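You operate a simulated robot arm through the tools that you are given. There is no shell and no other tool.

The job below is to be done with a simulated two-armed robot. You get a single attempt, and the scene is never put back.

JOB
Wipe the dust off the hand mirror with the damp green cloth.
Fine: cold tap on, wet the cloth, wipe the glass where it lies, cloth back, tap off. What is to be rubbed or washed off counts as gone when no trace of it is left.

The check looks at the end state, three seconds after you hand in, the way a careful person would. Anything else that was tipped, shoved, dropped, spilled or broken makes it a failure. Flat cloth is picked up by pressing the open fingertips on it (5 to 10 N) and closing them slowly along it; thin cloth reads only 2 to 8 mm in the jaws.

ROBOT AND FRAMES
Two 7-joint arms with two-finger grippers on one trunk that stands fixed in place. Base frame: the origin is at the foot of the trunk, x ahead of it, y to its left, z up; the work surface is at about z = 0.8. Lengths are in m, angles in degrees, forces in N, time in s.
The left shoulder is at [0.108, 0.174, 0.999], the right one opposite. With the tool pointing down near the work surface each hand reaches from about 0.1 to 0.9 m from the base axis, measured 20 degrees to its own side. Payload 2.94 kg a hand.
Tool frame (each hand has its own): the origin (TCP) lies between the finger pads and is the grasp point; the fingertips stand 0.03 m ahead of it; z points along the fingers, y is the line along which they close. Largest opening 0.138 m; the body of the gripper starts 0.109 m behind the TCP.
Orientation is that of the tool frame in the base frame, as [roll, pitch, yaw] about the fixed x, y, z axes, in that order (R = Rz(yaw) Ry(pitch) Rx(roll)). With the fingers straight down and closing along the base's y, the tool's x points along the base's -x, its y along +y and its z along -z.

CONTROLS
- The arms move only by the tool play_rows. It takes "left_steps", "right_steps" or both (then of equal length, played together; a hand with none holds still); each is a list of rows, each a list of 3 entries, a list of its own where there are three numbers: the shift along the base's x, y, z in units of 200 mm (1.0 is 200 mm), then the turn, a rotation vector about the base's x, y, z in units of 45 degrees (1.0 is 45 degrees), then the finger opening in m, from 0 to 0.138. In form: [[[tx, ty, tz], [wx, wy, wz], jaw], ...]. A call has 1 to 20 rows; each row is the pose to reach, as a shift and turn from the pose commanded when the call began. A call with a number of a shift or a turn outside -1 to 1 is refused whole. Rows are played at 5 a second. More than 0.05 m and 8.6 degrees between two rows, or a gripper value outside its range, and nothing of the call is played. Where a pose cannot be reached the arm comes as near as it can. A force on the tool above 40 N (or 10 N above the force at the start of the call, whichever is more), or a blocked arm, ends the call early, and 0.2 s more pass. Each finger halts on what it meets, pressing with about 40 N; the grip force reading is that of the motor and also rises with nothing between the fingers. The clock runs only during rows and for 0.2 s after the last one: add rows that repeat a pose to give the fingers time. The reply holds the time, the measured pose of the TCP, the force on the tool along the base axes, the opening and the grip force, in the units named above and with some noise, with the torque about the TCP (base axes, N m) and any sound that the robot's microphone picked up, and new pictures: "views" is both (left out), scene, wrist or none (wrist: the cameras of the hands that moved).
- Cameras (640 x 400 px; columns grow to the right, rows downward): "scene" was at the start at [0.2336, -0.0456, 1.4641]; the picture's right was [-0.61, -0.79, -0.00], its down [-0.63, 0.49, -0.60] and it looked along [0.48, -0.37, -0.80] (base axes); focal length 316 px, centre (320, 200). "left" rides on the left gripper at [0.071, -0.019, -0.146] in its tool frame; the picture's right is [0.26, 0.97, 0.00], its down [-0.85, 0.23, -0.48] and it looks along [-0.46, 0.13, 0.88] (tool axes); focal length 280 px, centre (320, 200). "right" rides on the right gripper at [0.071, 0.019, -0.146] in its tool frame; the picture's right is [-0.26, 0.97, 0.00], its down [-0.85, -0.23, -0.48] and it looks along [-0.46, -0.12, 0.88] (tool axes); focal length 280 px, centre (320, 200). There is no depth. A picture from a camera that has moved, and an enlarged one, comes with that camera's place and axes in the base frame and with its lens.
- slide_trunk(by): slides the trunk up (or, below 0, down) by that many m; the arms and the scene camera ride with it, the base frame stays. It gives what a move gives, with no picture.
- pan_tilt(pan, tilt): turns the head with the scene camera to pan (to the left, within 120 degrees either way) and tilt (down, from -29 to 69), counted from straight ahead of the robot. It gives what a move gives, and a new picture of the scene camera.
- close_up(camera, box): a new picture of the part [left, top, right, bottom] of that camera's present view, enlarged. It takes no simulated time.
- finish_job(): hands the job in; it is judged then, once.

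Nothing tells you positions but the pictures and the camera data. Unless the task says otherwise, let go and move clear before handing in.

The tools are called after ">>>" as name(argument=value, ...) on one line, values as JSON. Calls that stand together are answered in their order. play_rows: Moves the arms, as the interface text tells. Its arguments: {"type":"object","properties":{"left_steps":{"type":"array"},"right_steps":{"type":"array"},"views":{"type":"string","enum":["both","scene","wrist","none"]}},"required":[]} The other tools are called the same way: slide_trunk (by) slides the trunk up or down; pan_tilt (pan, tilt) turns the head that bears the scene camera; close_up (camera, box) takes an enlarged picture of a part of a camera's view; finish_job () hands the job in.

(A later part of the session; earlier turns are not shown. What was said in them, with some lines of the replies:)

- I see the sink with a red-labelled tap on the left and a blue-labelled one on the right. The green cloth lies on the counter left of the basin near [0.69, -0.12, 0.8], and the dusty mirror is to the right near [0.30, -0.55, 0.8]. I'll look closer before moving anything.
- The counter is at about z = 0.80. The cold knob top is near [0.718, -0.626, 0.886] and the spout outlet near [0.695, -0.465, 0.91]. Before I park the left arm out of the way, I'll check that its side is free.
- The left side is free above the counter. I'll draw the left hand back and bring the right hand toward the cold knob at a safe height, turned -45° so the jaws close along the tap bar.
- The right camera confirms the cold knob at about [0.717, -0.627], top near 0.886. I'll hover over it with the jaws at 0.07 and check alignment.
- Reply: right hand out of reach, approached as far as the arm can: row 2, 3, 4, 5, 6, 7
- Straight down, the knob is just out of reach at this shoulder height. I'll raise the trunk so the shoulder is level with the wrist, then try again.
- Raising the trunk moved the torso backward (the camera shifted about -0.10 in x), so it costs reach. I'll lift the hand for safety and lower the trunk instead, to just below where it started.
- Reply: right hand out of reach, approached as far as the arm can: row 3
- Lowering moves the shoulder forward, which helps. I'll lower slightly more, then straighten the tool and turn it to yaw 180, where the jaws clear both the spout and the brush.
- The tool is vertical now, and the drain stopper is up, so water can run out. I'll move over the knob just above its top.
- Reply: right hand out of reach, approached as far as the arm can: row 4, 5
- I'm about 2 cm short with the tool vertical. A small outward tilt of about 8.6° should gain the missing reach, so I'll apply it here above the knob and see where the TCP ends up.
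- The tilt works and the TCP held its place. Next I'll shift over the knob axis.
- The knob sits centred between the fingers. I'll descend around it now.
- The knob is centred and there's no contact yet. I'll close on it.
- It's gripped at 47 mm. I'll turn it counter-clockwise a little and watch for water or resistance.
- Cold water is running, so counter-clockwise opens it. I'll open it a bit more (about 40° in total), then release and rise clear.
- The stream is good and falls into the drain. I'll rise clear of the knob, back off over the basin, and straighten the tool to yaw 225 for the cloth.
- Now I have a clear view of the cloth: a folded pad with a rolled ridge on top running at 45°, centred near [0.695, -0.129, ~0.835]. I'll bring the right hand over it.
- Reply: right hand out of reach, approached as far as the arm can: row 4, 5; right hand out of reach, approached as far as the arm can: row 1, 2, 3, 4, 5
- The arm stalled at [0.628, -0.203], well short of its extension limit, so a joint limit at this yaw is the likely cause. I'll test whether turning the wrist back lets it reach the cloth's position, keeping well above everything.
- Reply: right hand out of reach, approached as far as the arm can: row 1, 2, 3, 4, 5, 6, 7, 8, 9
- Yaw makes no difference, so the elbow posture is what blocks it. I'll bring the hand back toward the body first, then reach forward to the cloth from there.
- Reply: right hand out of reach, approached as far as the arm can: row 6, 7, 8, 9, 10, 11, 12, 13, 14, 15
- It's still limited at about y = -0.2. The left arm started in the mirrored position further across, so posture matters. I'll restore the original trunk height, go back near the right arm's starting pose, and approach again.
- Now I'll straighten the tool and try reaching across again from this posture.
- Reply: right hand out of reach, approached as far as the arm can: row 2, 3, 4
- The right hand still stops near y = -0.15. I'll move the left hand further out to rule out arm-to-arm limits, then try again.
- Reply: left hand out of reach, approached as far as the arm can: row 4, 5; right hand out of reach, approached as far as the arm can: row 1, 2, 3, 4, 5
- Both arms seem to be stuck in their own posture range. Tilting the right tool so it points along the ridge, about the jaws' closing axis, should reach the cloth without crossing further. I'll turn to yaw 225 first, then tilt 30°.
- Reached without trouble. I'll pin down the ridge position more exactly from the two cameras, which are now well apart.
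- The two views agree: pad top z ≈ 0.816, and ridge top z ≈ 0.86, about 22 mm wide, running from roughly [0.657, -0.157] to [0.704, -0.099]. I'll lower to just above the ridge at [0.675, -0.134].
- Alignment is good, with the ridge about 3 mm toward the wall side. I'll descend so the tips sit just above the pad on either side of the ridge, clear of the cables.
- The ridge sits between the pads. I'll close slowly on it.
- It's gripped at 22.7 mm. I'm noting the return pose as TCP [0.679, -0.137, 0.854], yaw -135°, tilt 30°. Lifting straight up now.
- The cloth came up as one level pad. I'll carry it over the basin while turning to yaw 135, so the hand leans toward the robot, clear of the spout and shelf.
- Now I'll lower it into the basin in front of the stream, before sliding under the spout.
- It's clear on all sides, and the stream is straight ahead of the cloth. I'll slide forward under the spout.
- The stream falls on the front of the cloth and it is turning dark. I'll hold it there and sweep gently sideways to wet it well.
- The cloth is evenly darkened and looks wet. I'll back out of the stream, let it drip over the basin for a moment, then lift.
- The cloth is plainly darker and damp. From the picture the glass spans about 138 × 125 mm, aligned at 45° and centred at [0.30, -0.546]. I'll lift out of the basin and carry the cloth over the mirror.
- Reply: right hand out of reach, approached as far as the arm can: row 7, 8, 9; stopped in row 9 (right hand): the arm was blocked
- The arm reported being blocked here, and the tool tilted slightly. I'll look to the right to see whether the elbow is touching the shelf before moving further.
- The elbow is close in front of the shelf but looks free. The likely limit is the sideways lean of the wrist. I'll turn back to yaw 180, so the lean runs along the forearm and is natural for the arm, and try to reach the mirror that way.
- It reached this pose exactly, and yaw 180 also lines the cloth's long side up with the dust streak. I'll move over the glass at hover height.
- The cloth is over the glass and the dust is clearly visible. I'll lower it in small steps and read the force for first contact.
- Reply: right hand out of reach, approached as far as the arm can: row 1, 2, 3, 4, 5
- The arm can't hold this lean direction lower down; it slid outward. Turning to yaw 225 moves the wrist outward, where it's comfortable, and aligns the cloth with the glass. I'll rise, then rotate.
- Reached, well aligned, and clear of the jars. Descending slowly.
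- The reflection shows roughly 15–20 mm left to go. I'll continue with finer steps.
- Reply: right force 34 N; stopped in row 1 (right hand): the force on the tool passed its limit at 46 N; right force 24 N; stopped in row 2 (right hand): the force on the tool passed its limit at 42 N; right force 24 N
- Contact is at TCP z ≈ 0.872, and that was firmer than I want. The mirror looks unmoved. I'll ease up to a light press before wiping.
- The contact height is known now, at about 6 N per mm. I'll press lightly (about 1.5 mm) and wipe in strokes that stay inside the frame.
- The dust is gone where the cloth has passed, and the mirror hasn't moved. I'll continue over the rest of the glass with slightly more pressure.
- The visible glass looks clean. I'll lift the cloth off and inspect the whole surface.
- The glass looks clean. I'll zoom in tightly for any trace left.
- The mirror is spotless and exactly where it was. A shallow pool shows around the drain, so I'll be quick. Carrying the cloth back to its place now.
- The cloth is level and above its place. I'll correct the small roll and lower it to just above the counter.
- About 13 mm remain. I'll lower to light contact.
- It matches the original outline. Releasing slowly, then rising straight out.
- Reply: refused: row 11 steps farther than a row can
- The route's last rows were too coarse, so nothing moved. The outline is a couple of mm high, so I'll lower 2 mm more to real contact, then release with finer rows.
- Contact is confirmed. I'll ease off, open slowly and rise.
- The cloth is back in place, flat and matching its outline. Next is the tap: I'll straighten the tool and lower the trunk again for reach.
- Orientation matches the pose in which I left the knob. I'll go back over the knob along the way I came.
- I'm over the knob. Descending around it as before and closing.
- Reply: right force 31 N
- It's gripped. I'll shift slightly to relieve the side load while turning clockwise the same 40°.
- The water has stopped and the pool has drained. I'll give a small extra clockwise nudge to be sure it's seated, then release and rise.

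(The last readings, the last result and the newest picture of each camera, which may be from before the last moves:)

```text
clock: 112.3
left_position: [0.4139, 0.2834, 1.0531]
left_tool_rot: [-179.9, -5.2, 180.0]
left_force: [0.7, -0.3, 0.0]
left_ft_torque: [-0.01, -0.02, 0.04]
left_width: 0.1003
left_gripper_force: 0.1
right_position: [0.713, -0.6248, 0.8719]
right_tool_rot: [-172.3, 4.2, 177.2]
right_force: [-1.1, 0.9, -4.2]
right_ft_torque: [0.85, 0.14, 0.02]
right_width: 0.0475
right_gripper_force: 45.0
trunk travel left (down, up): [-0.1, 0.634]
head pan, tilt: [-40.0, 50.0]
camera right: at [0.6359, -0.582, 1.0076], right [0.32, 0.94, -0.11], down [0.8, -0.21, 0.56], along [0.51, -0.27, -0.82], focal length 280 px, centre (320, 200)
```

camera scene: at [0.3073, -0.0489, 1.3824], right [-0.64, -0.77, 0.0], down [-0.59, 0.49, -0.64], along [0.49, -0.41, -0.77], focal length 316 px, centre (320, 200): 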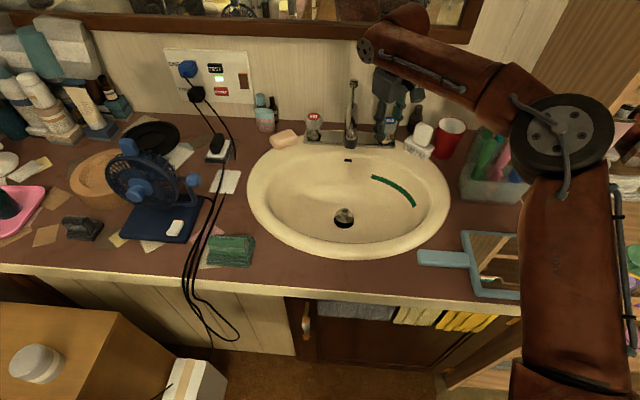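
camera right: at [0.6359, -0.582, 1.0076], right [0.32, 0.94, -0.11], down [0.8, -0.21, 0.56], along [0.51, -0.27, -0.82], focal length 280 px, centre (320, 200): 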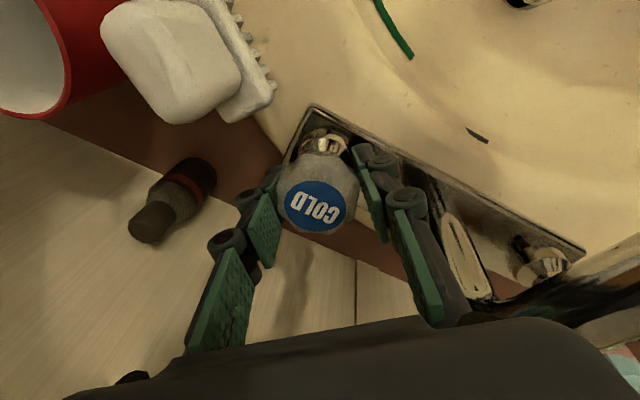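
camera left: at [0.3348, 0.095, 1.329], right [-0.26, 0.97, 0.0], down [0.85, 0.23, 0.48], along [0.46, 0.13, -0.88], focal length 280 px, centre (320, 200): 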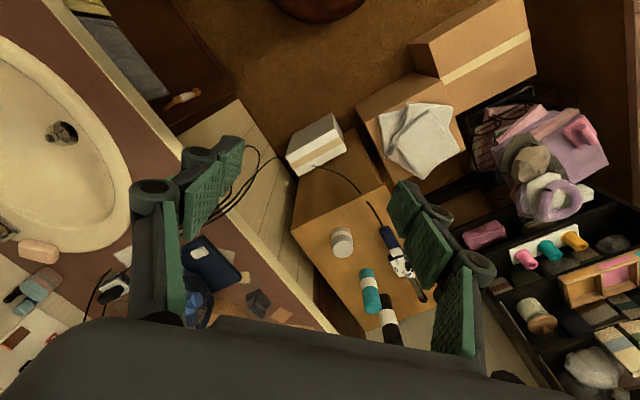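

>>> play_rows(right_steps=[[[0, 0, 0], [0, 0, 0], 0.04], [[0, 0, 0], [0, 0, 0], 0.055], [[0, 0, 0], [0, 0, 0], 0.07], [[0, 0, 0], [0, 0, 0], 0.07], [[0, 0, 0.1], [0, 0, 0], 0.07], [[0, 0, 0.2], [0, 0, 0], 0.07], [[0, 0, 0.3], [0, 0, 0], 0.07], [[-0.05, 0.02, 0.4], [0, 0, 0], 0.07], [[-0.2, 0.08, 0.52], [0, 0, 0], 0.07], [[-0.35, 0.12, 0.65], [0, 0, 0], 0.07], [[-0.5, 0.15, 0.8], [0, 0, 0], 0.07], [[-0.7, 0.15, 0.9], [0, 0, 0], 0.07], [[-0.9, 0.15, 0.95], [0, 0, 0], 0.07], [[-1.0, 0.15, 1.0], [0, 0, 0], 0.07]])

>>> close_up(camera="scene", box=[270, 90, 450, 202])

```text
clock: 115.3
left_position: [0.4118, 0.2845, 1.0538]
left_tool_rot: [-179.9, -5.2, 179.9]
left_force: [1.0, 0.3, -0.5]
left_ft_torque: [0.0, -0.03, 0.01]
left_width: 0.0999
left_gripper_force: 0.0
right_position: [0.5119, -0.593, 1.0713]
right_tool_rot: [-172.3, 4.1, 177.1]
right_force: [0.3, 0.2, -0.6]
right_ft_torque: [-0.01, 0.0, 0.02]
right_width: 0.07
right_gripper_force: 0.1
trunk travel left (down, up): [-0.1, 0.634]
head pan, tilt: [-40.0, 50.0]
camera scene: at [0.3065, -0.0481, 1.3828], right [-0.64, -0.77, 0.0], down [-0.59, 0.49, -0.64], along [0.49, -0.41, -0.77], focal length 316 px, centre (320, 200)
camera right: at [0.4347, -0.5512, 1.2073], right [0.32, 0.94, -0.11], down [0.8, -0.2, 0.56], along [0.51, -0.27, -0.82], focal length 280 px, centre (320, 200)
```

scene: 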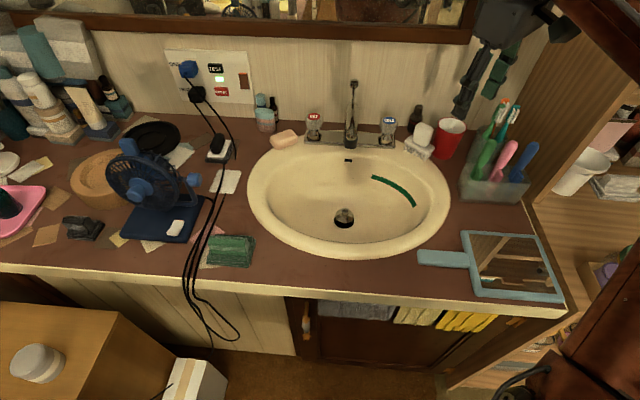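
right: 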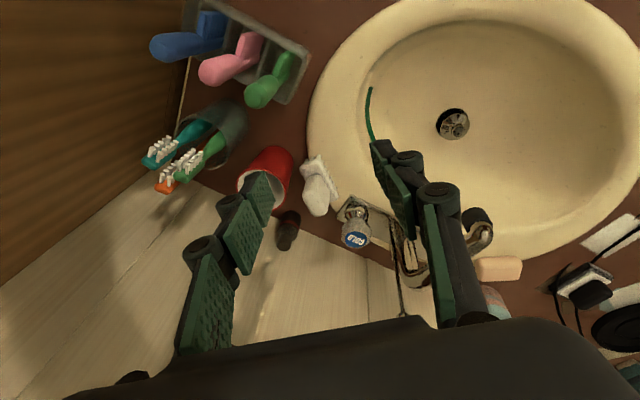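

```text
3.56 times, centred on (360, 146) of scene
camera zoom: at [0.3065, -0.0481, 1.3828], right [-0.64, -0.77, 0.0], down [-0.59, 0.49, -0.64], along [0.49, -0.41, -0.77], focal length 1124 px, centre (178, 392)
```

zoom: 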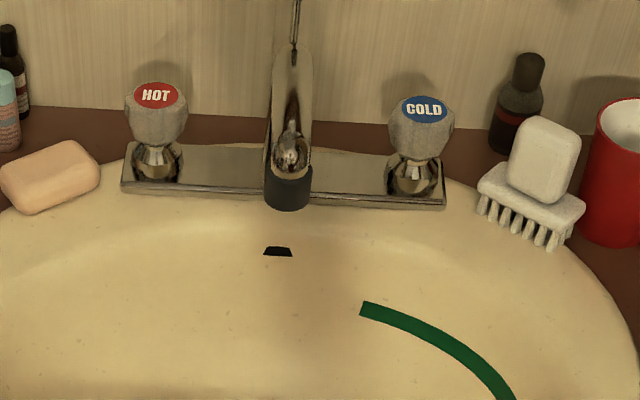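

The tap is off and nothing was disturbed. For a last comparison, I'll view the same crops as at the start: knob, cloth, and mirror.

>>> close_up(camera="scene", box=[290, 60, 470, 172])

>>> close_up(camera="scene", box=[180, 215, 280, 278])

>>> close_up(camera="scene", box=[410, 225, 570, 310])

>>> close_up(camera="scene", box=[0, 60, 260, 260])

```text
3.56 times, centred on (380, 116) of scene
camera zoom: at [0.3065, -0.0481, 1.3828], right [-0.64, -0.77, 0.0], down [-0.59, 0.49, -0.64], along [0.49, -0.41, -0.77], focal length 1124 px, centre (107, 499)
```

zoom: 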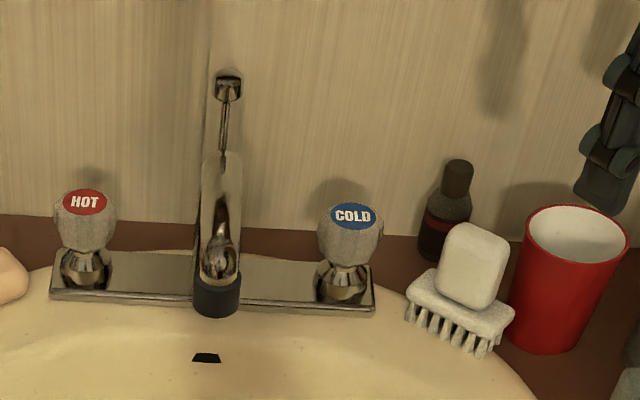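

```text
6.35 times, centred on (230, 246) of scene
camera zoom: at [0.3065, -0.0481, 1.3828], right [-0.64, -0.77, 0.0], down [-0.59, 0.49, -0.64], along [0.49, -0.41, -0.77], focal length 2007 px, centre (891, -95)
```

zoom: 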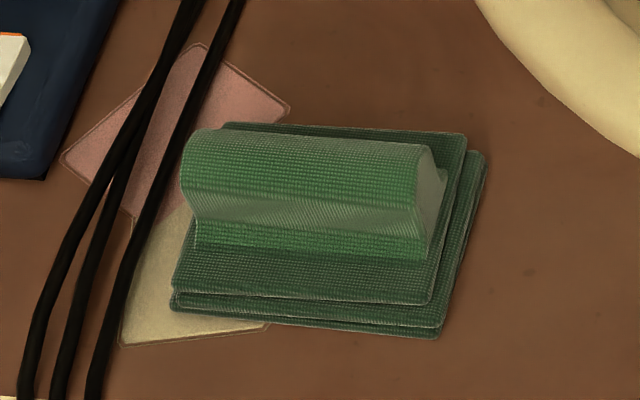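

```text
4.00 times, centred on (490, 268) of scene
camera zoom: at [0.3065, -0.0481, 1.3828], right [-0.64, -0.77, 0.0], down [-0.59, 0.49, -0.64], along [0.49, -0.41, -0.77], focal length 1264 px, centre (-360, -70)
```

zoom: 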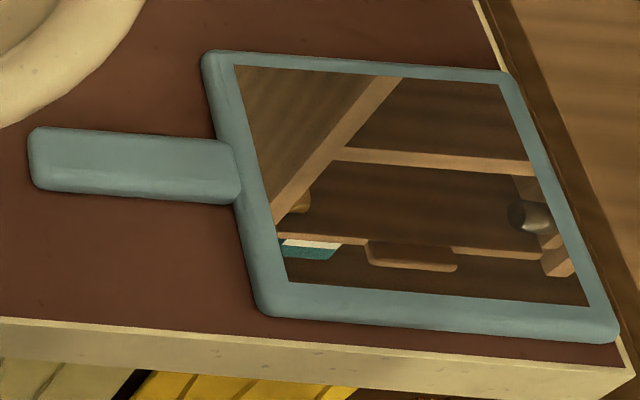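

```text
2.00 times, centred on (130, 160) of scene
camera zoom: at [0.3065, -0.0481, 1.3828], right [-0.64, -0.77, 0.0], down [-0.59, 0.49, -0.64], along [0.49, -0.41, -0.77], focal length 632 px, centre (700, 280)
```

zoom: 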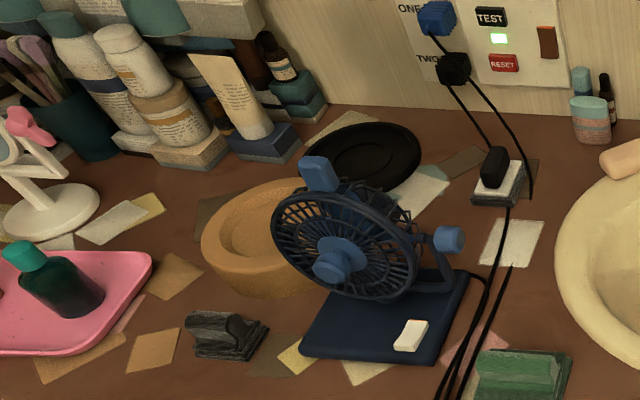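

The mirror is clean and still in its place, the cloth is back where it lay, the cold tap is off, and the basin has drained. Both hands are clear with nothing disturbed, so I'm handing in.

>>> finish_job()

```text
The job is handed in.
```

The job is handed in: the dust is off the hand mirror, and close-up views of the glass show no trace left. I don't have the checker's verdict yet.

- **Tap:** I opened the cold tap about 40° to wet the cloth and closed it again at the end. No water is running. A shallow pool formed in the basin while the tap ran, and it has drained.
- **Mirror:** I wiped it where it lay and it hasn't moved. The first touch was harder than I wanted, about 46 N at the peak. I saw no damage and wiped the rest with light pressure.
- **Cloth:** It is back where it was, within a couple of millimetres, and still damp.
- **Everything else:** Both hands are empty and clear. Nothing else looks tipped, moved or spilled.
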